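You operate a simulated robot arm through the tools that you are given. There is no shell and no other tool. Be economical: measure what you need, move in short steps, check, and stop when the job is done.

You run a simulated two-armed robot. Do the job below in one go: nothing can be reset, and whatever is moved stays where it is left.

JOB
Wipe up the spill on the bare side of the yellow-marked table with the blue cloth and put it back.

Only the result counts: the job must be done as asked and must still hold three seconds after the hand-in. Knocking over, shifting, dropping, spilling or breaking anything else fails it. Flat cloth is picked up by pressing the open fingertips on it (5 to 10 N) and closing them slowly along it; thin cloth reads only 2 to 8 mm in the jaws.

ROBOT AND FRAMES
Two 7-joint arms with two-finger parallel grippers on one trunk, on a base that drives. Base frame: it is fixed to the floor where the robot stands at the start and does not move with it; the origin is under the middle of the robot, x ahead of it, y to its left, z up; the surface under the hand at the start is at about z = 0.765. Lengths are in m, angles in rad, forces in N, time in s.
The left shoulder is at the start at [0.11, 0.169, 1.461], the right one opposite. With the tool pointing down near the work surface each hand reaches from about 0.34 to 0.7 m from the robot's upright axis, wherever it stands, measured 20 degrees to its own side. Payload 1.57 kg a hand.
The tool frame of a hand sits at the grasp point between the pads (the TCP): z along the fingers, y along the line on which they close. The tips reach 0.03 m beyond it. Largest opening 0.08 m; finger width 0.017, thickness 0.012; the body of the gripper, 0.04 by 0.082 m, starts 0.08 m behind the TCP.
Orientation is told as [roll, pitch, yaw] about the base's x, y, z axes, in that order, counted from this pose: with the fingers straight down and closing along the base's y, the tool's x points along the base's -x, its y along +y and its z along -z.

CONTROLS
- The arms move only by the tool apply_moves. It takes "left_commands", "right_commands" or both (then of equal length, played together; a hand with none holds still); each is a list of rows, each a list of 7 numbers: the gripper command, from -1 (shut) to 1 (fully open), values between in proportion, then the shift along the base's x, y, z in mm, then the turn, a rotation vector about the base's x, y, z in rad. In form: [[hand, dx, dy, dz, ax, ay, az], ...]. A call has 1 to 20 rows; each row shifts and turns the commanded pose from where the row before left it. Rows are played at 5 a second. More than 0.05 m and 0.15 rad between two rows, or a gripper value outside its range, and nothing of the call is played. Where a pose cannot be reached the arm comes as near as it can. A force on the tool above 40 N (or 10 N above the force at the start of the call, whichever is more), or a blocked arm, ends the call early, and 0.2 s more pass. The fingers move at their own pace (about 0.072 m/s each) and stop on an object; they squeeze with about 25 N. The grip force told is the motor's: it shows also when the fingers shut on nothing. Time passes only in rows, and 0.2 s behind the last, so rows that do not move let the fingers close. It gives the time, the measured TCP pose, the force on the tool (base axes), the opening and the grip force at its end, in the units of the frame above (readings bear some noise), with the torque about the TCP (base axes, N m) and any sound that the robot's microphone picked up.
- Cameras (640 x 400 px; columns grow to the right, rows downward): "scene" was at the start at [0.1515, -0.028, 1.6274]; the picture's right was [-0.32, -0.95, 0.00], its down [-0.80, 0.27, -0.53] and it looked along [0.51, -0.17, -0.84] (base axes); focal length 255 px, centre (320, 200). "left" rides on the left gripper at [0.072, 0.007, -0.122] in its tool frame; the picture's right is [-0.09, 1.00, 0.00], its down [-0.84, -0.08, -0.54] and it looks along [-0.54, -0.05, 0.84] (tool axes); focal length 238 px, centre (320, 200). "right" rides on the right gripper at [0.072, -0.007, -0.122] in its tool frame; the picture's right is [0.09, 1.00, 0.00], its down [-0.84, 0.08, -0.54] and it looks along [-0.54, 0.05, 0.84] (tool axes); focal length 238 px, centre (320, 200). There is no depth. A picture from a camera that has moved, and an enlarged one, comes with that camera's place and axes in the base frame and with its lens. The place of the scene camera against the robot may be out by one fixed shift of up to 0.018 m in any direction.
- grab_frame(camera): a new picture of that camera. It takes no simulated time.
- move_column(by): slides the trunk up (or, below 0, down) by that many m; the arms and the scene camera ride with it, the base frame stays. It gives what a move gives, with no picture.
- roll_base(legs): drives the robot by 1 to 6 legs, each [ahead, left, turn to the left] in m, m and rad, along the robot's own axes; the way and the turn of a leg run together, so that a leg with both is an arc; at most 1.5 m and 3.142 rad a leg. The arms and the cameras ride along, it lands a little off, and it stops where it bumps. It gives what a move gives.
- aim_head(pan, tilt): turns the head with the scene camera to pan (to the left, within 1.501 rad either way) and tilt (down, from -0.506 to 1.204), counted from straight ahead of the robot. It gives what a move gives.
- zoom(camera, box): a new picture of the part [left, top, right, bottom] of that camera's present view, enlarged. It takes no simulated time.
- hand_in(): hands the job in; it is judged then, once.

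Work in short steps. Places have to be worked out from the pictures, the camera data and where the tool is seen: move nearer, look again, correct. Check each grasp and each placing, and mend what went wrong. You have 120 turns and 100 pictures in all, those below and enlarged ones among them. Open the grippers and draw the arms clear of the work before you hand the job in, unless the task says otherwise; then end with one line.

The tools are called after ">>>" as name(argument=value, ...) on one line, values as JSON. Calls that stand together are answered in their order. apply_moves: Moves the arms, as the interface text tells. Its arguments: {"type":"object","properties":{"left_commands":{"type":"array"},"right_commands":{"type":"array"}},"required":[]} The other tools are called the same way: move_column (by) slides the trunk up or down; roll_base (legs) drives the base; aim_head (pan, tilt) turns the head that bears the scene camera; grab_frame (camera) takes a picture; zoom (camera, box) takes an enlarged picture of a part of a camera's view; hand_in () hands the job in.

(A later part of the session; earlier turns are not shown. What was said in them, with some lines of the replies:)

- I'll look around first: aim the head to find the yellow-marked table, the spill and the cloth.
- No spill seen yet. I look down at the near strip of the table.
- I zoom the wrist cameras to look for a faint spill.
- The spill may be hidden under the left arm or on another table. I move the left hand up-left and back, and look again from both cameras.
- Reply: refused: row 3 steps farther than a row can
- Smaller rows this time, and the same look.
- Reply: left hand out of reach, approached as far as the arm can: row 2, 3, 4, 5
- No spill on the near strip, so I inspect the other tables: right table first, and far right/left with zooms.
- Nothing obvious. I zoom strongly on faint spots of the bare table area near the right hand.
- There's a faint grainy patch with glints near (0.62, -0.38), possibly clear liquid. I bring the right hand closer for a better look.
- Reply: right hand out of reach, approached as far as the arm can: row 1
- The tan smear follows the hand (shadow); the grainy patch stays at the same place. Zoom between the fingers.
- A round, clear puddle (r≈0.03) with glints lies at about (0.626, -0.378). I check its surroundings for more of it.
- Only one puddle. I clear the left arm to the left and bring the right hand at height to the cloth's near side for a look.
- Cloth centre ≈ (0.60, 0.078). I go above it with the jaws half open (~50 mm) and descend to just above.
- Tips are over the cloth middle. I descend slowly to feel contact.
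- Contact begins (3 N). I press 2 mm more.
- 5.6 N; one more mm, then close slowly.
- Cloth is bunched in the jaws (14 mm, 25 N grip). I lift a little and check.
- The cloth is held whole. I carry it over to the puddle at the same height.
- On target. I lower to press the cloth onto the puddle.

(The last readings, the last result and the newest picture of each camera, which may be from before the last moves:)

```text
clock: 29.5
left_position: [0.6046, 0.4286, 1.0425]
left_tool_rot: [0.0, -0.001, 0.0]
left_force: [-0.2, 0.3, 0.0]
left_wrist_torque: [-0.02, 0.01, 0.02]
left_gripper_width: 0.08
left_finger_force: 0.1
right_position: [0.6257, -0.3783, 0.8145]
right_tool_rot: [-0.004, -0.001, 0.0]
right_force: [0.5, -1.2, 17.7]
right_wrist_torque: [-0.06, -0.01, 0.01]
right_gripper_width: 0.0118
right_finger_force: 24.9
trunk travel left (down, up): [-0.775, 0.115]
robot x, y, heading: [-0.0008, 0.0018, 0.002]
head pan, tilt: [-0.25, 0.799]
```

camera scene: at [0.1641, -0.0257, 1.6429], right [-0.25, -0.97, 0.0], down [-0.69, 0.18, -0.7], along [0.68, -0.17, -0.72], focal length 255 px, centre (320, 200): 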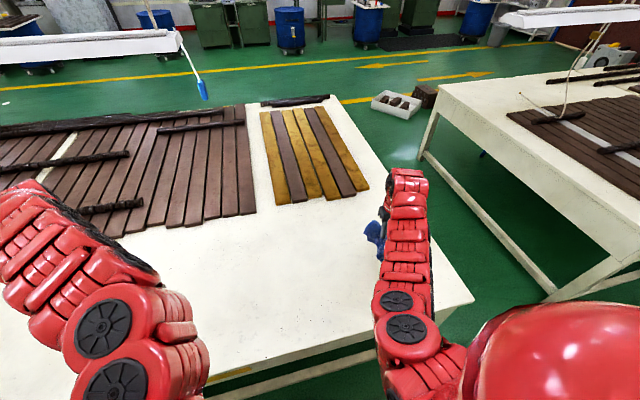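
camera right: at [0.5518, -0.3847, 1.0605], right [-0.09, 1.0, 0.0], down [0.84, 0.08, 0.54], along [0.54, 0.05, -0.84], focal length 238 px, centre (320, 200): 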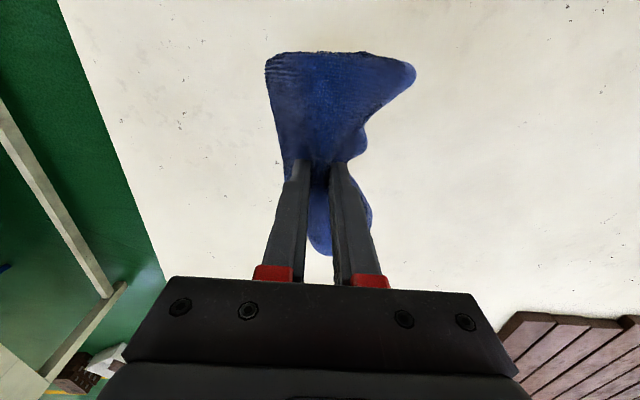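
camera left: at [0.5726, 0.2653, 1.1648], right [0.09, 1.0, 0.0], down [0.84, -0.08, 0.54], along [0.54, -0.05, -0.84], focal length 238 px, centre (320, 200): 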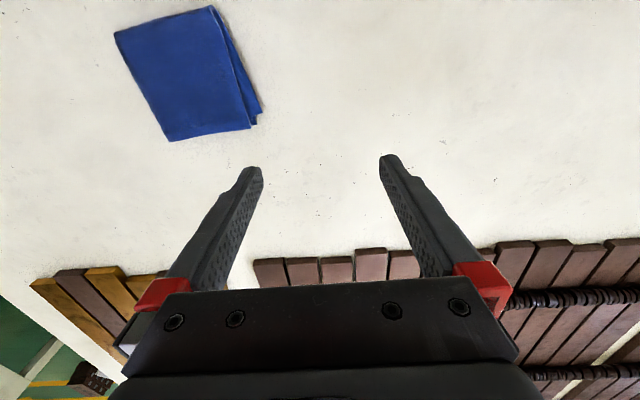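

Pressing at 18 N; I ease 3 mm and wipe back and forth over ±50 mm.

>>> apply_moves(right_commands=[[-1, 0, 0, 0, 0, 0, 0], [-1, -15, 20, 3, 0, 0, 0], [-1, -15, 20, 0, 0, 0, 0], [-1, 0, -20, 0, 0, 0, 0], [-1, 0, -20, 0, 0, 0, 0], [-1, 0, -20, 0, 0, 0, 0], [-1, 0, -20, 0, 0, 0, 0], [-1, 20, 0, 0, 0, 0, 0], [-1, 0, 20, 0, 0, 0, 0], [-1, 0, 20, 0, 0, 0, 0], [-1, 0, 20, 0, 0, 0, 0], [-1, 0, 20, 0, 0, 0, 0], [-1, 20, 0, 0, 0, 0, 0], [-1, 0, -20, 0, 0, 0, 0], [-1, 0, -20, 0, 0, 0, 0], [-1, 0, -20, 0, 0, 0, 0], [-1, 0, -20, 0, 0, 0, 0], [-1, 0, 0, 0, 0, 0, 0]])

```text
clock: 33.3
left_position: [0.6058, 0.4282, 1.0417]
left_tool_rot: [0.002, 0.001, -0.001]
left_force: [0.7, -0.3, 1.6]
left_wrist_torque: [-0.01, -0.02, 0.02]
left_gripper_width: 0.0798
left_finger_force: 0.1
right_position: [0.6206, -0.3968, 0.8218]
right_tool_rot: [-0.001, -0.001, 0.0]
right_force: [0.0, 0.2, 2.8]
right_wrist_torque: [0.05, 0.01, 0.05]
right_gripper_width: 0.0116
right_finger_force: 24.4
right hand out of reach, approached as far as the arm can: row 8, 16, 17
trunk travel left (down, up): [-0.775, 0.115]
robot x, y, heading: [0.0003, 0.0012, 0.0]
head pan, tilt: [-0.25, 0.799]
```

Reach ran out at the right-far corner. I lift and look at the puddle area.

>>> apply_moves(right_commands=[[-1, -10, 10, 40, 0, 0, 0], [-1, -15, 20, 40, 0, 0, 0], [-1, -20, 20, 40, 0, 0, 0], [-1, -40, 0, 20, 0, 0, 0], [-1, -40, 0, 0, 0, 0, 0], [-1, 0, 0, 0, 0, 0, 0]])

>>> grab_frame(camera="right")

```text
clock: 34.7
left_position: [0.6058, 0.4315, 1.0406]
left_tool_rot: [-0.001, 0.002, 0.0]
left_force: [-0.5, -1.0, 0.6]
left_wrist_torque: [0.0, -0.01, 0.02]
left_gripper_width: 0.0799
left_finger_force: 0.0
right_position: [0.5557, -0.3688, 0.9161]
right_tool_rot: [0.001, 0.003, 0.002]
right_force: [-0.1, 0.6, 0.0]
right_wrist_torque: [-0.04, 0.04, 0.04]
right_gripper_width: 0.0117
right_finger_force: 25.2
right hand out of reach, approached as far as the arm can: row 3, 4, 5
trunk travel left (down, up): [-0.775, 0.115]
robot x, y, heading: [0.0007, -0.0, 0.001]
head pan, tilt: [-0.25, 0.799]
```

```text
61 pictures are left
camera right: at [0.4841, -0.3758, 1.0376], right [-0.09, 1.0, 0.0], down [0.84, 0.08, 0.54], along [0.54, 0.05, -0.84], focal length 238 px, centre (320, 200)
```

right: 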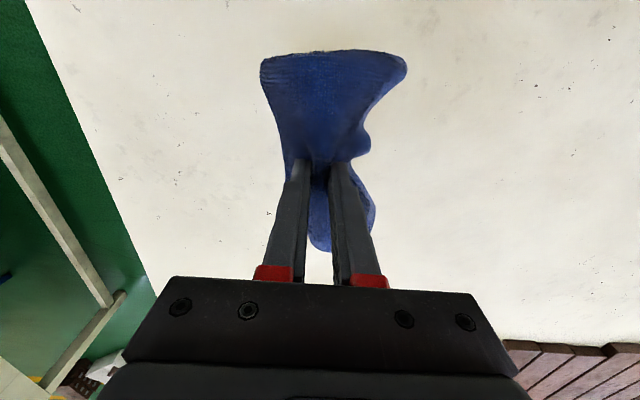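

I shift the hand left to uncover the place and zoom there.

>>> apply_moves(right_commands=[[-1, 0, 45, 0, 0, 0, 0], [-1, 0, 45, 0, 0, 0, 0], [-1, 0, 20, 0, 0, 0, 0], [-1, 0, 0, 0, 0, 0, 0]])

>>> zoom(camera="right", box=[120, 100, 310, 220])

```text
clock: 35.7
left_position: [0.6063, 0.4293, 1.0425]
left_tool_rot: [-0.001, 0.0, -0.002]
left_force: [0.0, -0.5, 0.1]
left_wrist_torque: [0.02, -0.01, -0.02]
left_gripper_width: 0.0798
left_finger_force: 0.0
right_position: [0.5763, -0.2648, 0.8982]
right_tool_rot: [0.0, 0.002, 0.001]
right_force: [0.5, -0.3, -0.1]
right_wrist_torque: [-0.03, -0.01, 0.08]
right_gripper_width: 0.0116
right_finger_force: 25.0
right hand out of reach, approached as far as the arm can: row 1, 2, 3
trunk travel left (down, up): [-0.775, 0.115]
robot x, y, heading: [-0.0009, 0.0014, 0.005]
head pan, tilt: [-0.25, 0.799]
```

```text
3.33 times, centred on (215, 160) of right
camera zoom: at [0.5042, -0.2731, 1.0201], right [-0.09, 1.0, 0.0], down [0.84, 0.08, 0.54], along [0.54, 0.05, -0.84], focal length 794 px, centre (670, 333)
```

zoom: 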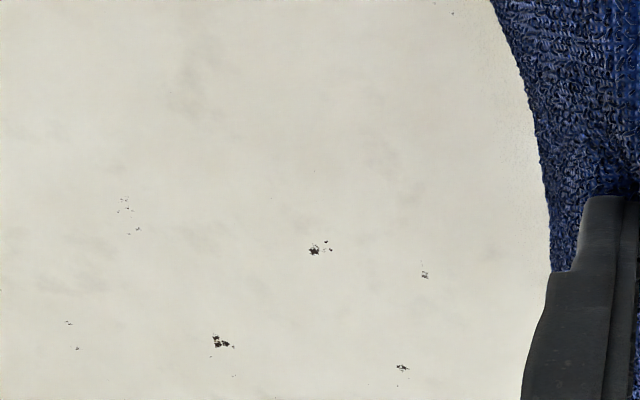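

The patch around the specks is gone, but there's faint grain beside the cloth. I shift farther left and look again.

>>> apply_moves(right_commands=[[-1, 0, 45, 0, 0, 0, 0], [-1, 0, 45, 0, 0, 0, 0], [-1, 0, 20, 0, 0, 0, 0], [-1, 0, 0, 0, 0, 0, 0]])

>>> zoom(camera="right", box=[70, 100, 270, 225])

>>> grab_frame(camera="right")

```text
clock: 36.7
left_position: [0.6073, 0.429, 1.0422]
left_tool_rot: [-0.001, 0.0, -0.002]
left_force: [0.7, 0.0, 0.0]
left_wrist_torque: [0.02, -0.02, 0.0]
left_gripper_width: 0.08
left_finger_force: 0.0
right_position: [0.5821, -0.1575, 0.893]
right_tool_rot: [-0.001, 0.0, 0.001]
right_force: [-0.3, -0.3, -0.6]
right_wrist_torque: [-0.02, 0.0, 0.07]
right_gripper_width: 0.0114
right_finger_force: 24.9
right hand out of reach, approached as far as the arm can: row 1, 2
trunk travel left (down, up): [-0.775, 0.115]
robot x, y, heading: [-0.0013, -0.0005, -0.002]
head pan, tilt: [-0.25, 0.799]
```

```text
3.20 times, centred on (170, 162) of right
camera zoom: at [0.5096, -0.1639, 1.0146], right [-0.09, 1.0, 0.0], down [0.84, 0.08, 0.54], along [0.54, 0.05, -0.84], focal length 763 px, centre (800, 320)
```

zoom: 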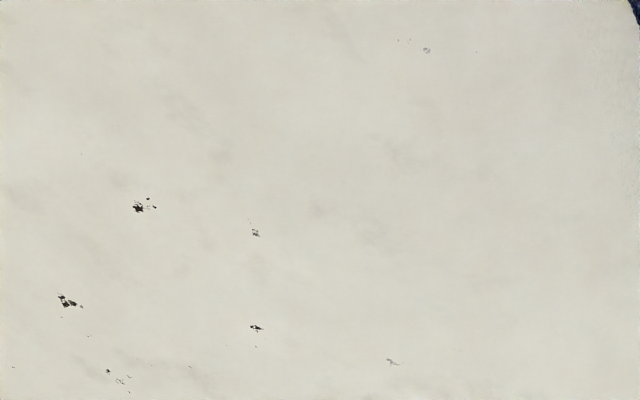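

```text
58 pictures are left
camera right: at [0.5096, -0.1639, 1.0146], right [-0.09, 1.0, 0.0], down [0.84, 0.08, 0.54], along [0.54, 0.05, -0.84], focal length 238 px, centre (320, 200)
```

right: 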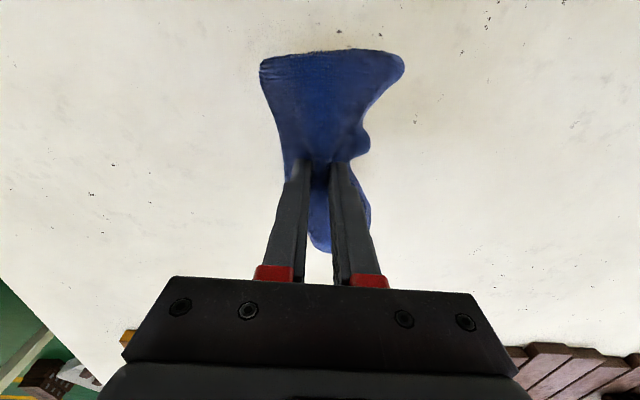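

The grain follows the cloth (shading); the puddle area is clean. I carry the cloth back over its original place.

>>> apply_moves(right_commands=[[-1, 0, 30, 30, 0, 0, 0], [-1, 0, 45, 0, 0, 0, 0], [-1, 0, 45, 0, 0, 0, 0], [-1, 5, 45, 0, 0, 0, 0], [-1, 5, 45, 0, 0, 0, 0], [-1, 5, 26, 0, 0, 0, 0], [-1, 0, 0, 0, 0, 0, 0]])

>>> grab_frame(camera="right")

>>> grab_frame(camera="scene")

>>> zoom(camera="scene", box=[330, 200, 460, 290])

```text
clock: 38.3
left_position: [0.6065, 0.4288, 1.0414]
left_tool_rot: [0.0, 0.0, -0.001]
left_force: [0.2, -0.8, 0.3]
left_wrist_torque: [-0.02, 0.0, -0.01]
left_gripper_width: 0.08
left_finger_force: 0.1
right_position: [0.6121, 0.08, 0.9146]
right_tool_rot: [0.0, 0.001, -0.001]
right_force: [0.6, 0.8, -0.2]
right_wrist_torque: [-0.02, -0.01, 0.04]
right_gripper_width: 0.0115
right_finger_force: 25.3
right hand out of reach, approached as far as the arm can: row 1
trunk travel left (down, up): [-0.775, 0.115]
robot x, y, heading: [0.0015, -0.0004, -0.001]
head pan, tilt: [-0.25, 0.799]
```

```text
57 pictures are left
camera right: at [0.5387, 0.0726, 1.0361], right [-0.09, 1.0, 0.0], down [0.84, 0.08, 0.54], along [0.54, 0.05, -0.84], focal length 238 px, centre (320, 200)
```

right: 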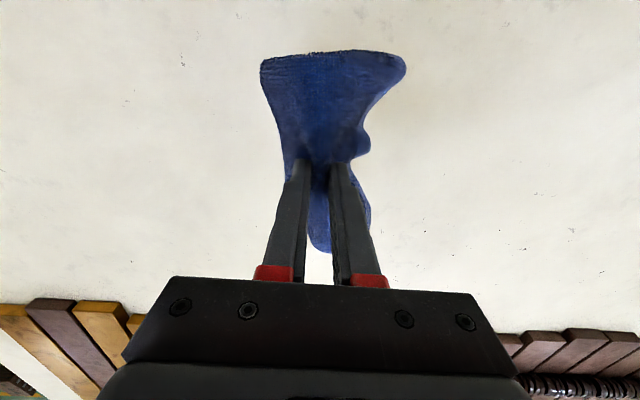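

```text
56 pictures are left
camera scene: at [0.164, -0.0259, 1.6429], right [-0.25, -0.97, 0.0], down [-0.69, 0.18, -0.7], along [0.68, -0.17, -0.72], focal length 255 px, centre (320, 200)
```

scene: 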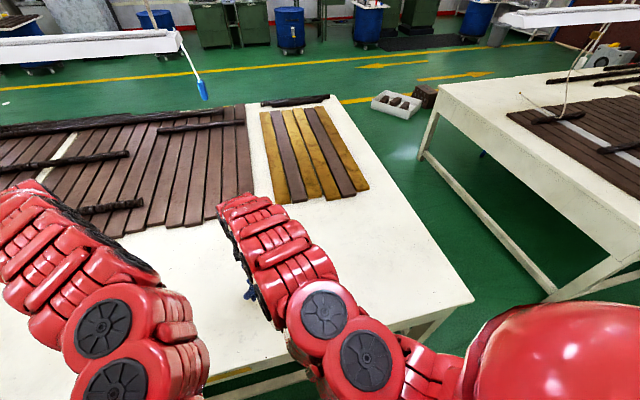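

```text
4.44 times, centred on (395, 245) of scene
camera zoom: at [0.164, -0.0259, 1.6429], right [-0.25, -0.97, 0.0], down [-0.69, 0.18, -0.7], along [0.68, -0.17, -0.72], focal length 1131 px, centre (-13, 0)
```

zoom: 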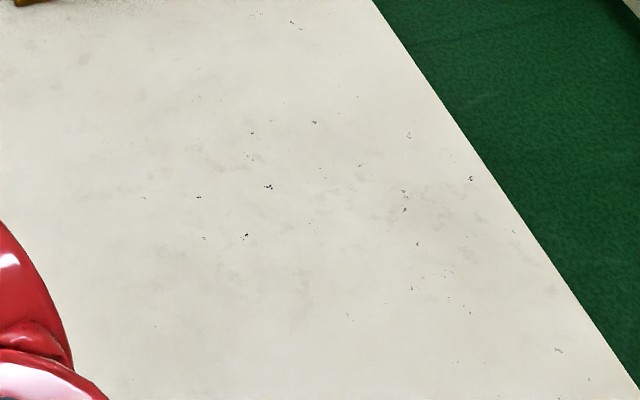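

Clean. I correct 14 mm in x and lower the cloth onto its place.

>>> apply_moves(right_commands=[[-1, -14, -1, -20, 0, 0, 0], [-1, 0, 0, -30, 0, 0, 0], [-1, 0, 0, -25, 0, 0, 0], [-1, 0, 0, -15, 0, 0, 0], [-1, 0, 0, -7, 0, 0, 0], [-1, 0, 0, 0, 0, 0, 0]])

>>> grab_frame(camera="right")

```text
clock: 39.7
left_position: [0.605, 0.4298, 1.042]
left_tool_rot: [-0.001, -0.002, -0.001]
left_force: [0.4, -0.1, 0.1]
left_wrist_torque: [-0.02, -0.01, 0.01]
left_gripper_width: 0.0799
left_finger_force: 0.1
right_position: [0.5961, 0.0802, 0.8204]
right_tool_rot: [0.0, -0.004, 0.0]
right_force: [-1.4, -1.2, 11.5]
right_wrist_torque: [-0.07, 0.02, 0.02]
right_gripper_width: 0.0116
right_finger_force: 25.1
trunk travel left (down, up): [-0.775, 0.115]
robot x, y, heading: [0.0, 0.0032, -0.0]
head pan, tilt: [-0.25, 0.799]
```

```text
54 pictures are left
camera right: at [0.5232, 0.0719, 0.941], right [-0.09, 1.0, 0.0], down [0.84, 0.08, 0.54], along [0.54, 0.05, -0.84], focal length 238 px, centre (320, 200)
```

right: 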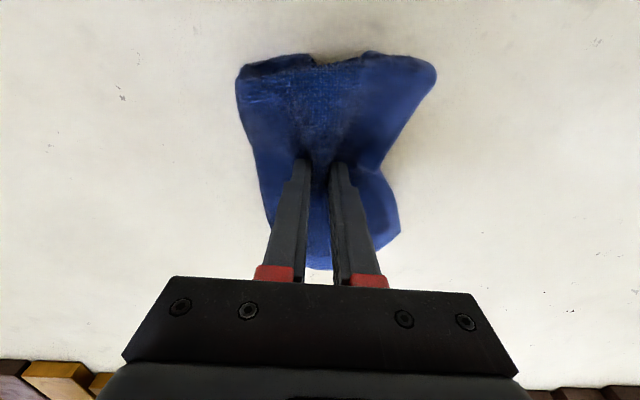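

It rests at its place. I open slowly with light pressure to spread it, then lift.

>>> apply_moves(right_commands=[[-0.6, 0, 0, 0, 0, 0, 0], [-0.4, 0, 0, 0, 0, 0, 0], [-0.2, 0, 0, 0, 0, 0, 0], [0.0, 0, 0, 0, 0, 0, 0], [0.2, 0, 0, 0, 0, 0, 0], [0.3, 0, 0, 0, 0, 0, 0], [0.3, 0, 0, 10, 0, 0, 0], [0.3, 0, 0, 20, 0, 0, 0], [0.3, 0, 0, 30, 0, 0, 0], [0.3, 0, 0, 40, 0, 0, 0], [0.3, 0, 0, 0, 0, 0, 0]])

>>> grab_frame(camera="right")

```text
clock: 42.1
left_position: [0.6058, 0.4303, 1.0402]
left_tool_rot: [-0.001, 0.002, 0.0]
left_force: [0.4, -0.1, 0.1]
left_wrist_torque: [-0.01, 0.01, 0.01]
left_gripper_width: 0.08
left_finger_force: 0.1
right_position: [0.5979, 0.0769, 0.9179]
right_tool_rot: [0.0, 0.001, -0.001]
right_force: [0.0, 0.0, 0.1]
right_wrist_torque: [0.0, 0.01, 0.05]
right_gripper_width: 0.0519
right_finger_force: 0.0
trunk travel left (down, up): [-0.775, 0.115]
robot x, y, heading: [0.0034, 0.0012, -0.005]
head pan, tilt: [-0.25, 0.799]
```

```text
53 pictures are left
camera right: at [0.5244, 0.0692, 1.039], right [-0.09, 1.0, 0.0], down [0.84, 0.08, 0.54], along [0.54, 0.05, -0.84], focal length 238 px, centre (320, 200)
```

right: 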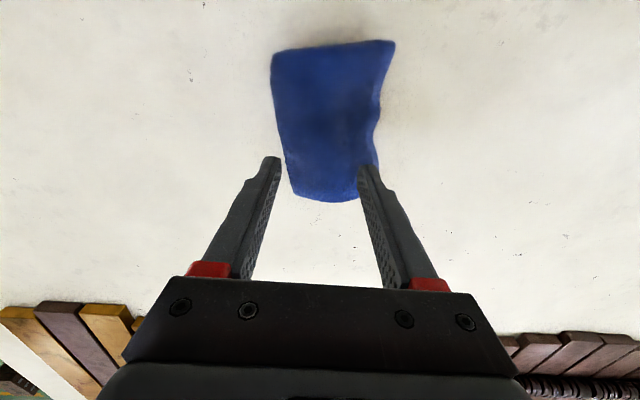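

The cloth lies centred at about (0.605, 0.085), within a cm of its origin. I open, rise and move the right hand back to re-inspect the wiped spot from the earlier viewpoint.

>>> apply_moves(right_commands=[[1, 0, 0, 40, 0, 0, 0], [1, 0, -45, 0, 0, 0, 0], [1, 0, -45, 0, 0, 0, 0], [1, 0, -45, 0, 0, 0, 0], [1, 0, -45, 0, 0, 0, 0], [1, 0, -45, 0, 0, 0, 0], [1, -10, -45, 0, 0, 0, 0], [1, -15, -45, 0, 0, 0, 0], [1, -15, -45, 0, 0, 0, 0], [1, -15, -45, 0, 0, 0, 0], [1, -15, -45, 0, 0, 0, 0], [1, -15, -15, 0, 0, 0, 0], [1, 0, 0, 0, 0, 0, 0]])

>>> grab_frame(camera="right")

>>> zoom(camera="right", box=[230, 100, 430, 225])

>>> grab_frame(camera="scene")

```text
clock: 44.9
left_position: [0.606, 0.43, 1.0422]
left_tool_rot: [-0.001, 0.0, -0.002]
left_force: [-0.4, -0.4, -0.9]
left_wrist_torque: [-0.03, -0.01, 0.0]
left_gripper_width: 0.0796
left_finger_force: 0.0
right_position: [0.5587, -0.3844, 0.9289]
right_tool_rot: [-0.002, 0.002, 0.001]
right_force: [-0.5, -0.2, -0.2]
right_wrist_torque: [0.02, 0.0, -0.01]
right_gripper_width: 0.0802
right_finger_force: 0.1
right hand out of reach, approached as far as the arm can: row 2, 5, 6, 7, 8, 9, 10, 12
trunk travel left (down, up): [-0.775, 0.115]
robot x, y, heading: [-0.0012, 0.0001, 0.001]
head pan, tilt: [-0.25, 0.799]
```

```text
52 pictures are left
camera right: at [0.4863, -0.3927, 1.0511], right [-0.09, 1.0, 0.0], down [0.84, 0.08, 0.54], along [0.54, 0.05, -0.84], focal length 238 px, centre (320, 200)
```

right: 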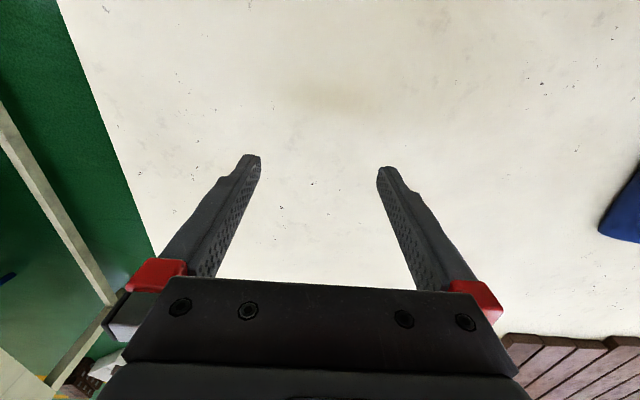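

```text
3.20 times, centred on (330, 162) of right
camera zoom: at [0.4863, -0.3927, 1.0511], right [-0.09, 1.0, 0.0], down [0.84, 0.08, 0.54], along [0.54, 0.05, -0.84], focal length 763 px, centre (288, 320)
```

zoom: 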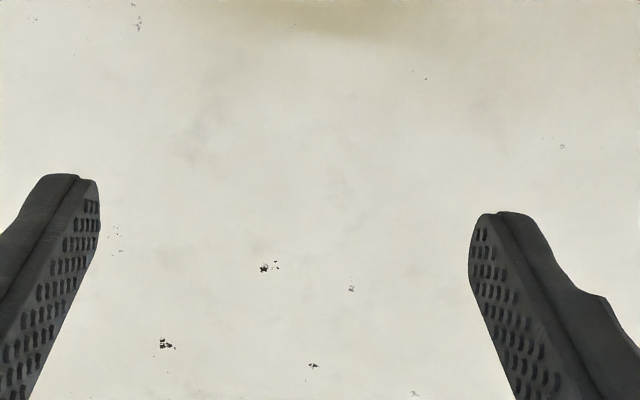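

```text
50 pictures are left
camera scene: at [0.1641, -0.0254, 1.6429], right [-0.25, -0.97, 0.0], down [-0.69, 0.18, -0.7], along [0.68, -0.17, -0.72], focal length 255 px, centre (320, 200)
```

scene: 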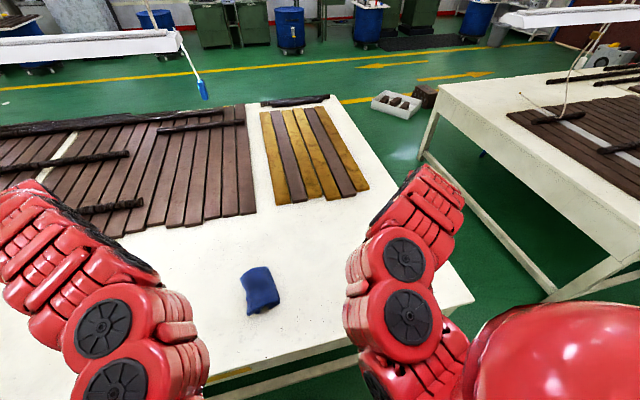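

The puddle is gone, the cloth is back in its place, and both grippers are open and clear of it. Handing in.

>>> hand_in()

```text
The job is handed in.
```

I wiped up the clear puddle on the bare side of the yellow-slatted table and put the blue cloth back within about 1 cm of where it was, though it now lies a little bunched and narrower than before.
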